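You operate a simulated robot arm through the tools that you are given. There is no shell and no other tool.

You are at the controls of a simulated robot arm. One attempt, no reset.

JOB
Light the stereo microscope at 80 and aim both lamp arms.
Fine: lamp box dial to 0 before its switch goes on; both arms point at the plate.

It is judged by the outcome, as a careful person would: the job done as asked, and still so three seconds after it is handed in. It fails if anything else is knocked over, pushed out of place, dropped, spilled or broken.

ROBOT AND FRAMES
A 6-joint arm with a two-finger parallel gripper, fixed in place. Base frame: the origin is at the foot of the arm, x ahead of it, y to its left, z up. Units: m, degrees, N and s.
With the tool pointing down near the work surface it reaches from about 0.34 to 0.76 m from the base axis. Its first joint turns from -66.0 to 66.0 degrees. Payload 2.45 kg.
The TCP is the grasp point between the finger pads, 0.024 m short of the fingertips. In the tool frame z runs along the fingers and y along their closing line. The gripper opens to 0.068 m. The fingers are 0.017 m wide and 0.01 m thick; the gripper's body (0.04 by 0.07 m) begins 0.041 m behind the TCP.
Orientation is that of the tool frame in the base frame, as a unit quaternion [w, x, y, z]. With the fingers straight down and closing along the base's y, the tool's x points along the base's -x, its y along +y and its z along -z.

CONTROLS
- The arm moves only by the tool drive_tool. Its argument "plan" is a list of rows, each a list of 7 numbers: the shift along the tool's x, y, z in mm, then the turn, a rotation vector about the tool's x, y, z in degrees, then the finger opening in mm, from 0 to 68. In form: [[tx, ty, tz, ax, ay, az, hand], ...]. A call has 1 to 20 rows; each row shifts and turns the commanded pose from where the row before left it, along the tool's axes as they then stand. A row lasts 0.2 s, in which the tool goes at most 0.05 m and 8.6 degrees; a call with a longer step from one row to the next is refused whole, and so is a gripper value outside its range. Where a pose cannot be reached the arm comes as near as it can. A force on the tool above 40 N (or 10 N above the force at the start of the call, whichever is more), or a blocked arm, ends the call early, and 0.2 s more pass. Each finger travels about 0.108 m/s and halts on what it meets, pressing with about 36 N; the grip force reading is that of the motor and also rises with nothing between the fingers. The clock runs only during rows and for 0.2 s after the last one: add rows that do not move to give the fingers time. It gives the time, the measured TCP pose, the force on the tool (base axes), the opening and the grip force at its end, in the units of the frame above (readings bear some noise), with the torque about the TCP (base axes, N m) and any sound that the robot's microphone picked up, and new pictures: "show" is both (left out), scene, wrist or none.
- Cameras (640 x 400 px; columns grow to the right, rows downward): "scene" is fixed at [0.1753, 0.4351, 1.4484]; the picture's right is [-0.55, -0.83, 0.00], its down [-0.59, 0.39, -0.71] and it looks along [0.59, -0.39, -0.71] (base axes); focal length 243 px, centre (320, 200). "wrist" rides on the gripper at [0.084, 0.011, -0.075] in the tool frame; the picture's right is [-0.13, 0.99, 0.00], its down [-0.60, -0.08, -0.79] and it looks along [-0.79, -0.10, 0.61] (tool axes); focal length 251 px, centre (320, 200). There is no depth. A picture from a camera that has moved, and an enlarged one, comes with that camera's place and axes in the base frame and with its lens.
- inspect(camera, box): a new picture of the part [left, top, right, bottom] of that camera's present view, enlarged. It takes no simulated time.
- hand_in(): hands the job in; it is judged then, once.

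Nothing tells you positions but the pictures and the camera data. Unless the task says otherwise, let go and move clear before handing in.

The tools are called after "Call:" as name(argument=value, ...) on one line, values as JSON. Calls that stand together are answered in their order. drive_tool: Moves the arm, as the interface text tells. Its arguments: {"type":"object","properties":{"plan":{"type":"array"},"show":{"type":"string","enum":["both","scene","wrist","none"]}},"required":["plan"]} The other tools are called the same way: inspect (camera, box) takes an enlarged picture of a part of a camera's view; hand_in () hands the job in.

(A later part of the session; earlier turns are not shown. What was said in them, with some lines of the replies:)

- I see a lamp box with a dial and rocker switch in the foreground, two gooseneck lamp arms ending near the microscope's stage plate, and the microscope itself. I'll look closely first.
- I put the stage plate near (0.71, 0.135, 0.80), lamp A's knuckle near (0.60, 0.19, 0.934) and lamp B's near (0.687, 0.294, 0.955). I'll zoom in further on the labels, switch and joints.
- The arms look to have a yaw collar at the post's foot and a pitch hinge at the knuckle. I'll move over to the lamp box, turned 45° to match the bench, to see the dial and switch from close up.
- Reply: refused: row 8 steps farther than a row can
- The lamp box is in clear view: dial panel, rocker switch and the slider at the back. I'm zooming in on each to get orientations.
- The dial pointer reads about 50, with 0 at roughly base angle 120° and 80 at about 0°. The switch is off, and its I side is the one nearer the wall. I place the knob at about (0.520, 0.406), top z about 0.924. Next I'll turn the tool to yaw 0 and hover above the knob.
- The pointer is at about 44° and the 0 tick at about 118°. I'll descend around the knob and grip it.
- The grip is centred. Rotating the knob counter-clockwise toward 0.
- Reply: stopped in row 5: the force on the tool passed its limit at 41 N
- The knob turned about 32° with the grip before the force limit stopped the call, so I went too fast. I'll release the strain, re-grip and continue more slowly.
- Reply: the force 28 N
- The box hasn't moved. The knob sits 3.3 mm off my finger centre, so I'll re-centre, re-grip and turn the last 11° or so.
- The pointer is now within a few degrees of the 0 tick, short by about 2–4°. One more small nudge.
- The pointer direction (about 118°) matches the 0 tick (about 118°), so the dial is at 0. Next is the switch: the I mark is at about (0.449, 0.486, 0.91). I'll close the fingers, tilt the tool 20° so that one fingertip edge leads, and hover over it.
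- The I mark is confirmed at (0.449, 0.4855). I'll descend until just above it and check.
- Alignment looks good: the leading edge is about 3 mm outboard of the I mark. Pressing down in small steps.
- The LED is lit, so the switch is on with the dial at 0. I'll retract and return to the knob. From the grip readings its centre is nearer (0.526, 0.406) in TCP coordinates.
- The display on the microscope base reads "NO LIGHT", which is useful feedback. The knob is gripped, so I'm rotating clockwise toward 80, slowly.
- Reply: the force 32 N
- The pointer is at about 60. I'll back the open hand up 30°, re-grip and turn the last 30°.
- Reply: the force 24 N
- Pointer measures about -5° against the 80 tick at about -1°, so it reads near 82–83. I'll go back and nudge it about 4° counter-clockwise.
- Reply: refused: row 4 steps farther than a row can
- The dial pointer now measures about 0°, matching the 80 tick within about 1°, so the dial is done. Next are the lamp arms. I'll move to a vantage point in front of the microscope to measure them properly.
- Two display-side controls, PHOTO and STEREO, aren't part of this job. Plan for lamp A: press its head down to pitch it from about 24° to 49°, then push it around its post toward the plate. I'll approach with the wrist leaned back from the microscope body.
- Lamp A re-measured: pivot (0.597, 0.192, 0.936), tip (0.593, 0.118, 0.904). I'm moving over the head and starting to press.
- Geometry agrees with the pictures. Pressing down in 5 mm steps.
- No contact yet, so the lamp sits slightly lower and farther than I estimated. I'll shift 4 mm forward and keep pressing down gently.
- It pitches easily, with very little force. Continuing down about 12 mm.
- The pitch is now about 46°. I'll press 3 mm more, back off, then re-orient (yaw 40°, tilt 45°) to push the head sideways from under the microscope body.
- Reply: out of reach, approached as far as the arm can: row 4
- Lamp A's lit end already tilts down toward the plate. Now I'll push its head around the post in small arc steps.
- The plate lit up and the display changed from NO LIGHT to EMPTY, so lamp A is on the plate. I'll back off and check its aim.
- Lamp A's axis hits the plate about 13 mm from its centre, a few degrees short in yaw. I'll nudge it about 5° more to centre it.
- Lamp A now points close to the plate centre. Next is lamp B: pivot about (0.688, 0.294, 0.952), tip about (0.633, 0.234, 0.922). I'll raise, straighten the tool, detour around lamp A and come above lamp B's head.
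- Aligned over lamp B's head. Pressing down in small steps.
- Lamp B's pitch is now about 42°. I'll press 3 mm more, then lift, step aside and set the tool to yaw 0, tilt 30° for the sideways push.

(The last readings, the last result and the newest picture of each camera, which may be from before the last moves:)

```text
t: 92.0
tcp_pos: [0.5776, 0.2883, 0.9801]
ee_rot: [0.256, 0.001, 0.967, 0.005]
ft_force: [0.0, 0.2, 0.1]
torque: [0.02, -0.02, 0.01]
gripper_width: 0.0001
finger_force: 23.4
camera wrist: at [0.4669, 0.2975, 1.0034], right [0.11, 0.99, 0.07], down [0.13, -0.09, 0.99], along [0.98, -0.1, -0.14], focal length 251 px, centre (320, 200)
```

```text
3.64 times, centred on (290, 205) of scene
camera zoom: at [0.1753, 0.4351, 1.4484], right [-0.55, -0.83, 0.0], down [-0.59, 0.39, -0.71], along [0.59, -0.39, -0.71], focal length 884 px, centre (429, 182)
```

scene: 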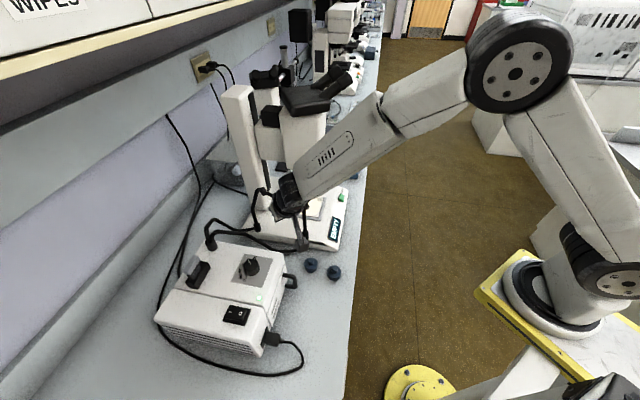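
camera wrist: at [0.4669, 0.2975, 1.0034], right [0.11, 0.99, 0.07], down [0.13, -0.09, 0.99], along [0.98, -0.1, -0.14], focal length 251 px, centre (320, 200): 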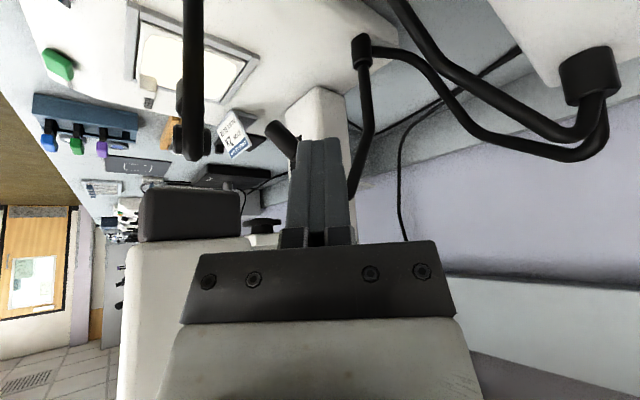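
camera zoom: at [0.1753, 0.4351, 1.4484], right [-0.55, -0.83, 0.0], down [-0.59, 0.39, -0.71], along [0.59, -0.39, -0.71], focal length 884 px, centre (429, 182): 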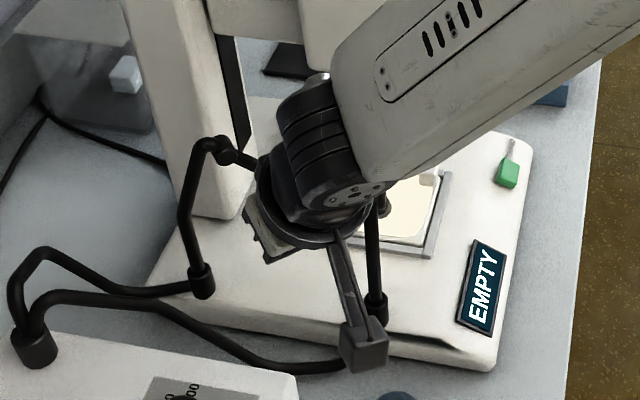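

Call:
drive_tool(plan=[[-19.7, 0, -34.8, 0, 0, 0, 0], [-19.7, 0, -34.8, 0, 0, 0, 0], [-19.7, 0, -34.8, 0, 0, 0, 0], [28.3, -31, -16, 0, 0, 0, 0], [28.3, -31, -16, 0, 0, 0, 0], [28.3, -31, -16, 0, 0, 0, 0], [28.3, -31, -16, 0, 0, 0, 0], [0, 0, 0, 0, 7.5, 0, 0], [0, 0, 0, 0, 7.5, 0, 0], [0, 0, 0, 0, 7.5, 0, 0], [0, 0, 0, 0, 7, 0, 0], [0, 0, 0, 0, 0, 0, 0]])

Call:
inspect(camera="scene", box=[240, 160, 360, 260])

Call:
inspect(camera="scene", box=[250, 180, 330, 230])

Call:
inspect(camera="wrist", box=[260, 20, 440, 170])

```text
t: 94.6
tcp_pos: [0.4485, 0.164, 1.0994]
ee_rot: [0.0, 0.0, 1.0, 0.006]
ft_force: [-0.2, -0.3, -0.3]
torque: [0.04, 0.0, 0.0]
gripper_width: 0.0002
finger_force: 24.4
camera wrist: at [0.3639, 0.1731, 1.1745], right [0.13, 0.99, 0.01], down [0.6, -0.09, 0.79], along [0.79, -0.1, -0.61], focal length 251 px, centre (320, 200)
```

scene: 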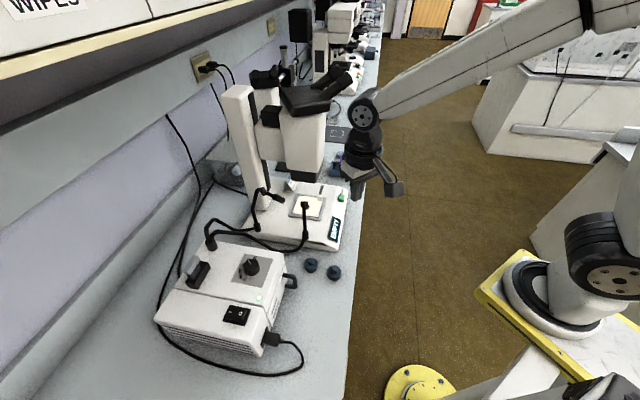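
wrist: 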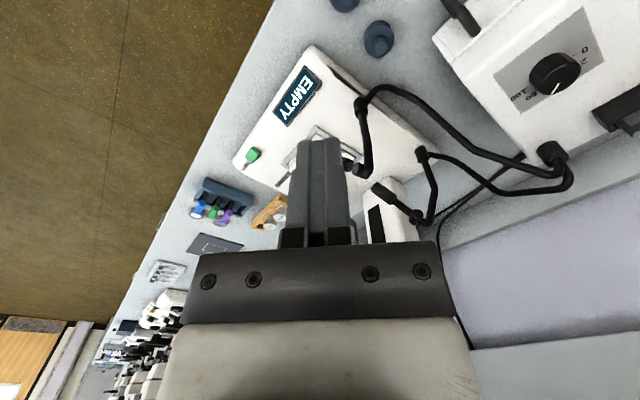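

```text
4.00 times, centred on (300, 210) of scene
camera zoom: at [0.1753, 0.4351, 1.4484], right [-0.55, -0.83, 0.0], down [-0.59, 0.39, -0.71], along [0.59, -0.39, -0.71], focal length 973 px, centre (400, 160)
```

zoom: 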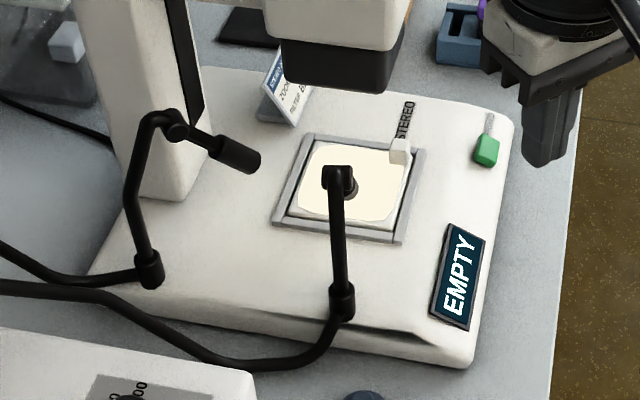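

```text
8.00 times, centred on (290, 205) of scene
camera zoom: at [0.1753, 0.4351, 1.4484], right [-0.55, -0.83, 0.0], down [-0.59, 0.39, -0.71], along [0.59, -0.39, -0.71], focal length 1945 px, centre (560, 160)
```

zoom: 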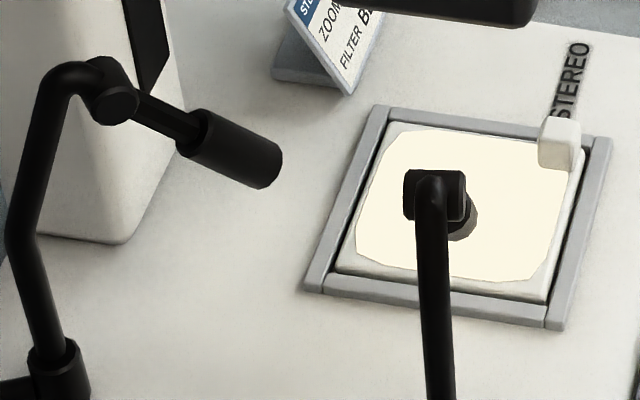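

```text
2.67 times, centred on (350, 95) of wrist
camera zoom: at [0.3639, 0.1731, 1.1745], right [0.13, 0.99, 0.01], down [0.6, -0.09, 0.79], along [0.79, -0.1, -0.61], focal length 670 px, centre (240, 480)
```

zoom: 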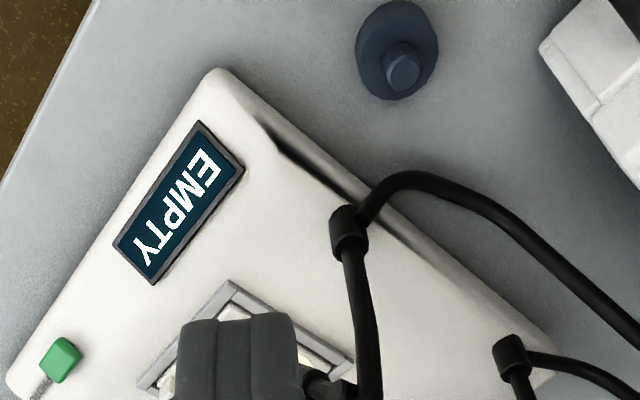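

Call:
inspect(camera="wrist", box=[340, 140, 460, 240])

```text
4.00 times, centred on (400, 190) of wrist
camera zoom: at [0.3639, 0.1731, 1.1745], right [0.13, 0.99, 0.01], down [0.6, -0.09, 0.79], along [0.79, -0.1, -0.61], focal length 1006 px, centre (0, 240)
```

zoom: 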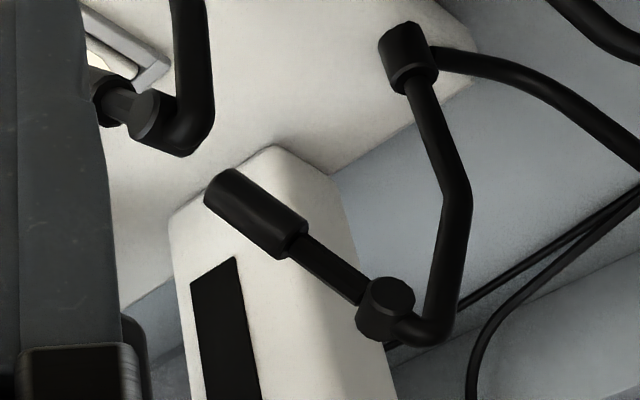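

Lamp B hits the plate about 2 cm off centre, roughly 5° short in yaw, while lamp A hits within about 1 cm. I'll give lamp B one more small nudge.

Call:
drive_tool(plan=[[0, 0, 0, 0, -7.4, 0, 0], [0, 0, 0, 0, -7.4, 0, 0], [0, 0, 0, 0, -7.4, 0, 0], [0, 0, 0, 0, -7.3, 0, 0], [-23.3, 20, 30.4, 0, 0, 0, 0], [-23.3, 20, 30.4, 0, 0, 0, 0], [-23.3, 20, 30.4, 0, 0, 0, 0], [-23.3, 20, 30.4, 0, 0, 0, 0], [-23.3, 20, 30.4, 0, 0, 0, 0], [16.9, 0, 29.8, 0, 0, 0, 0], [16.9, 0, 29.8, 0, 0, 0, 0], [16.9, 0, 29.8, 0, 0, 0, 0], [0, 0, 0, 0, 0, 0, 0]])

Call:
inspect(camera="wrist", box=[100, 20, 460, 240])

```text
t: 97.4
tcp_pos: [0.6258, 0.2645, 0.9235]
ee_rot: [0.255, 0.001, 0.967, 0.005]
ft_force: [-0.1, 0.2, -0.1]
torque: [0.0, -0.01, 0.01]
gripper_width: 0.0001
finger_force: 23.6
camera wrist: at [0.514, 0.2745, 0.9472], right [0.11, 0.99, 0.07], down [0.13, -0.09, 0.99], along [0.98, -0.1, -0.14], focal length 251 px, centre (320, 200)
```

scene: 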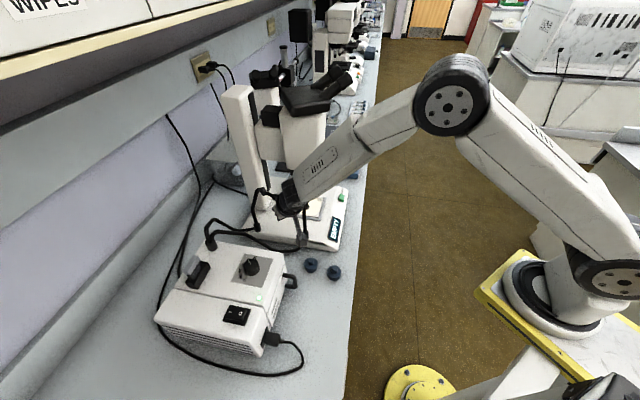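
wrist: 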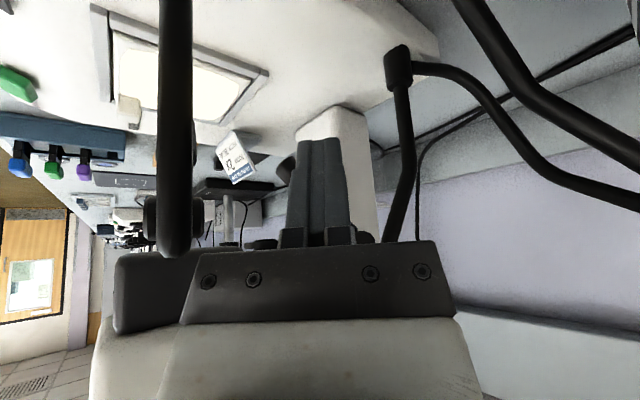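

```text
1.78 times, centred on (280, 130) of wrist
camera zoom: at [0.514, 0.2745, 0.9472], right [0.11, 0.99, 0.07], down [0.13, -0.09, 0.99], along [0.98, -0.1, -0.14], focal length 447 px, centre (391, 324)
```

zoom: 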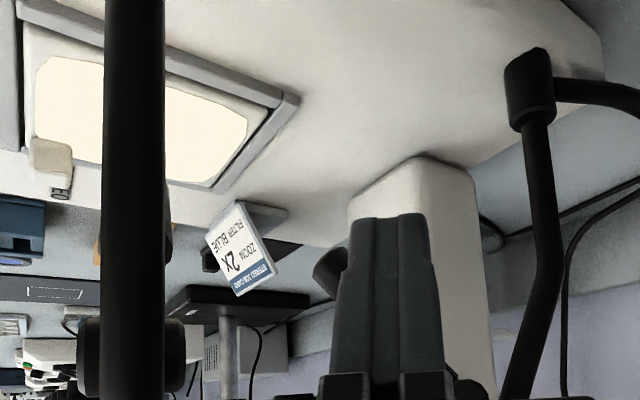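

Call:
drive_tool(plan=[[-13.4, -5.5, 7.6, 0, 0, 0, 0], [-13.4, -5.5, 7.6, 0, 0, 0, 0], [-13.4, -5.5, 7.6, 0, 0, 0, 0], [-3.5, -1.25, 2, 0, 0, 0, 0], [-3.5, -1.25, 2, 0, 0, 0, 0], [-3.5, -1.25, 2, 0, 0, 0, 0], [-3.5, -1.25, 2, 0, 0, 0, 0], [0, 0, 0, 0, 0, 0, 0]], show="scene")

Call:
drive_tool(plan=[[3.5, 0, -2, 0, 0, 0, 0], [20, 5, -11, 0, 0, 0, 0], [26, 15, -15, 0, 0, 0, 0], [-19.7, 0, -34.8, 0, 0, 0, 0], [-19.7, 0, -34.8, 0, 0, 0, 0], [-19.7, 0, -34.8, 0, 0, 0, 0], [-19.7, 0, -34.8, 0, 0, 0, 0], [-19.7, 0, -34.8, 0, 0, 0, 0], [28.3, -24, -16, 0, 0, 0, 0], [28.3, -24, -16, 0, 0, 0, 0], [28.3, -24, -16, 0, 0, 0, 0], [28.3, -24, -16, 0, 0, 0, 0], [28.3, -24, -16, 0, 0, 0, 0], [0, 0, 0, 0, 7.4, 0, 0], [0, 0, 0, 0, 7.4, 0, 0], [0, 0, 0, 0, 7.4, 0, 0], [0, 0, 0, 0, 7.3, 0, 0], [0, 0, 0, 0, 0, 0, 0]])

Call:
inspect(camera="scene", box=[240, 160, 360, 260])

Call:
inspect(camera="scene", box=[250, 180, 330, 230])

Call:
inspect(camera="wrist", box=[340, 140, 460, 240])

```text
t: 99.2
tcp_pos: [0.6876, 0.2429, 0.925]
ee_rot: [0.255, 0.001, 0.967, 0.004]
ft_force: [-0.5, 0.4, 0.2]
torque: [0.03, 0.0, -0.01]
gripper_width: 0.0001
finger_force: 23.6
```

scene: 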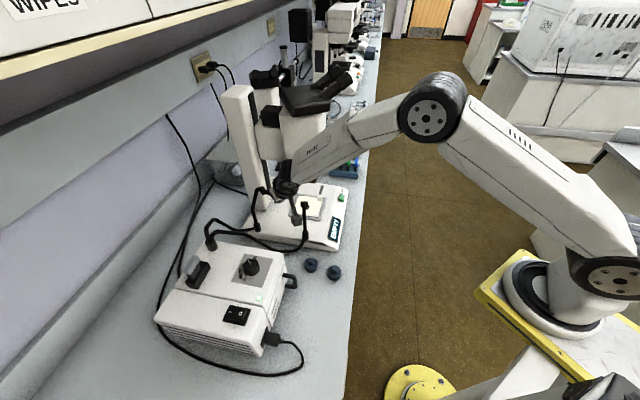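

```text
t: 103.0
tcp_pos: [0.4664, 0.1426, 1.1224]
ee_rot: [0.0, 0.0, 1.0, 0.005]
ft_force: [0.7, -0.1, -0.4]
torque: [0.0, -0.01, 0.01]
gripper_width: 0.0
finger_force: 23.2
camera wrist: at [0.3828, 0.1518, 1.1967], right [0.13, 0.99, 0.01], down [0.6, -0.09, 0.79], along [0.79, -0.1, -0.61], focal length 251 px, centre (320, 200)
```

scene: 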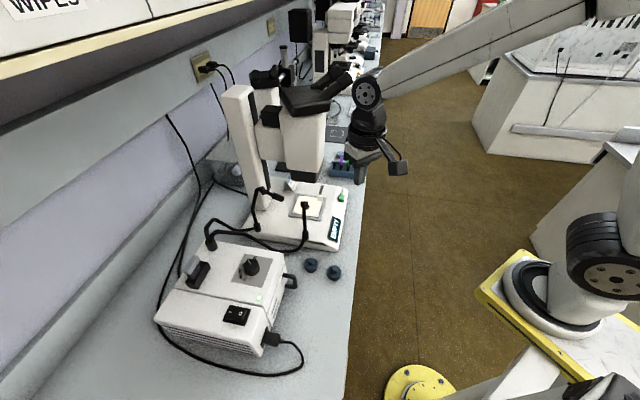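
wrist: 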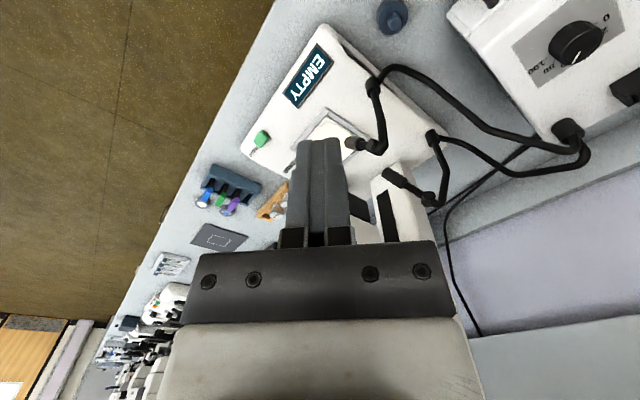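

```text
4.00 times, centred on (300, 210) of scene
camera zoom: at [0.1753, 0.4351, 1.4484], right [-0.55, -0.83, 0.0], down [-0.59, 0.39, -0.71], along [0.59, -0.39, -0.71], focal length 973 px, centre (400, 160)
```

zoom: 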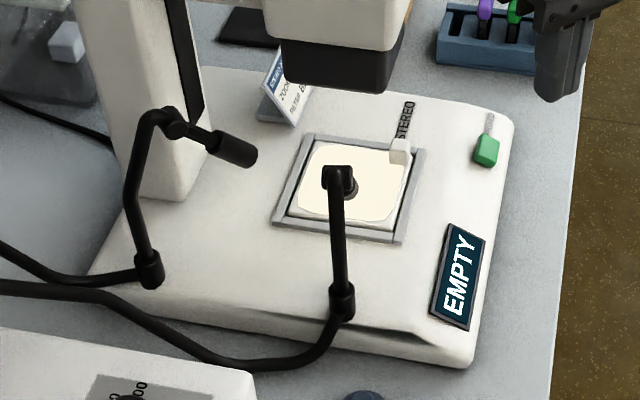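

```text
8.00 times, centred on (290, 205) of scene
camera zoom: at [0.1753, 0.4351, 1.4484], right [-0.55, -0.83, 0.0], down [-0.59, 0.39, -0.71], along [0.59, -0.39, -0.71], focal length 1945 px, centre (560, 160)
```

zoom: 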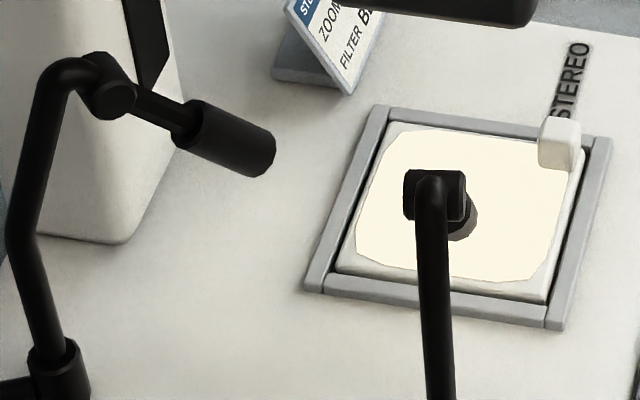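

```text
4.00 times, centred on (400, 190) of wrist
camera zoom: at [0.3828, 0.1518, 1.1967], right [0.13, 0.99, 0.01], down [0.6, -0.09, 0.79], along [0.79, -0.1, -0.61], focal length 1006 px, centre (0, 240)
```

zoom: 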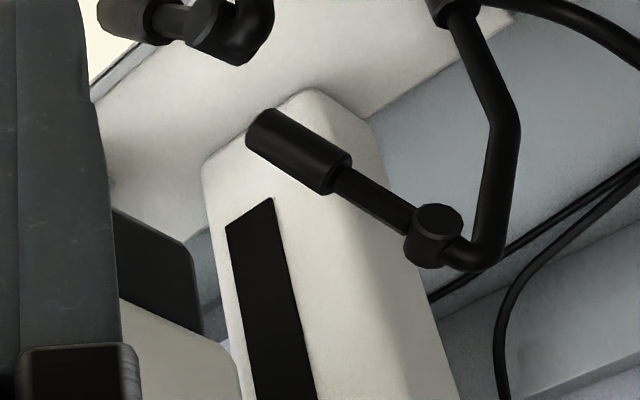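

Both arms now point at the plate: lamp B hits within about 1.5 cm of centre and lamp A within about 1 cm. A last check of the dial, switch and surroundings before handing in.

Call:
inspect(camera="scene", box=[150, 220, 310, 370])

Call:
inspect(camera="scene", box=[240, 252, 264, 270])

Call:
inspect(camera="scene", box=[200, 40, 420, 210])

```text
2.67 times, centred on (230, 295) of scene
camera zoom: at [0.1753, 0.4351, 1.4484], right [-0.55, -0.83, 0.0], down [-0.59, 0.39, -0.71], along [0.59, -0.39, -0.71], focal length 648 px, centre (560, -53)
```

zoom: 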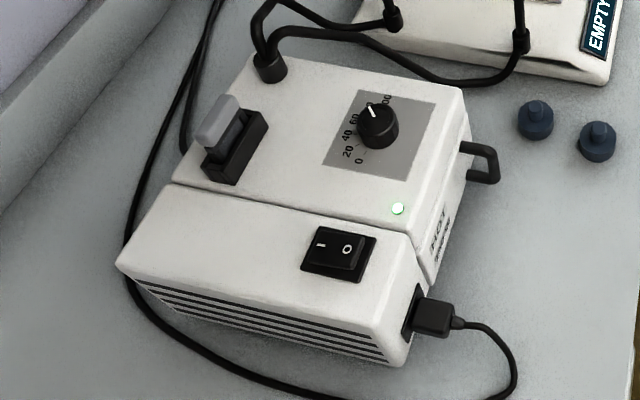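

```text
16.00 times, centred on (252, 261) of scene
camera zoom: at [0.1753, 0.4351, 1.4484], right [-0.55, -0.83, 0.0], down [-0.59, 0.39, -0.71], along [0.59, -0.39, -0.71], focal length 3890 px, centre (1408, -776)
```

zoom: 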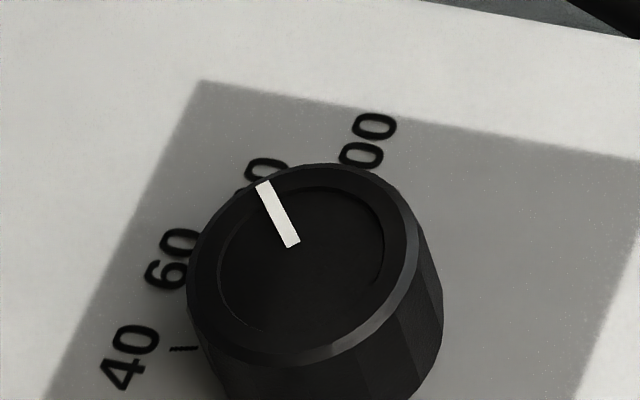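

```text
2.35 times, centred on (310, 125) of scene
camera zoom: at [0.1753, 0.4351, 1.4484], right [-0.55, -0.83, 0.0], down [-0.59, 0.39, -0.71], along [0.59, -0.39, -0.71], focal length 572 px, centre (344, 376)
```

zoom: 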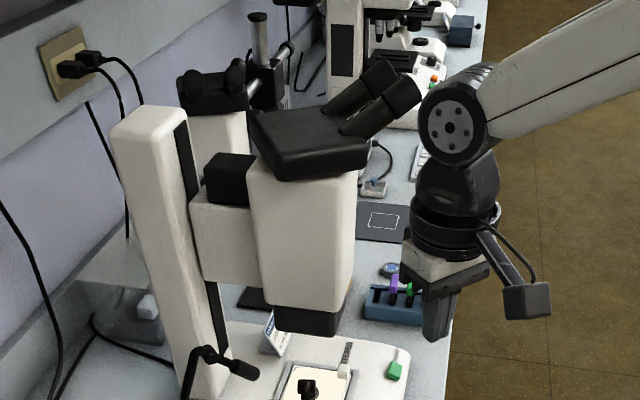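

The lamp is on with its green light lit, and the dial is still at 80. Both arms point at the lit plate, nothing else has moved and the gripper is clear, so I'm handing in.

Call:
hand_in()

```text
The job is handed in.
```

The stereo microscope is lit at 80, and both lamp arms point at the plate. I've handed the job in; no verdict has come back.

- **Dial and switch:** I turned the dial down to 0 before pressing the switch on, then brought it up to 80. The pointer lines up with the 80 mark to within about one unit, as near as I can measure from the pictures.
- **Lamp arms:** By my estimate one arm's beam lands about 1 cm from the plate centre and the other's about 1.5 cm. The plate is brightly lit.
- **Display:** The screen on the microscope base changed from NO LIGHT to EMPTY. I take that to mean it sees light but no specimen.
- **Surroundings:** Nothing else looks moved in the last pictures. While I was turning the dial, one move stopped at its force limit (41 N); the lamp box did not shift.

The card on the stage also lists a 2X zoom and a blue filter. You didn't ask for those, so I left them alone.
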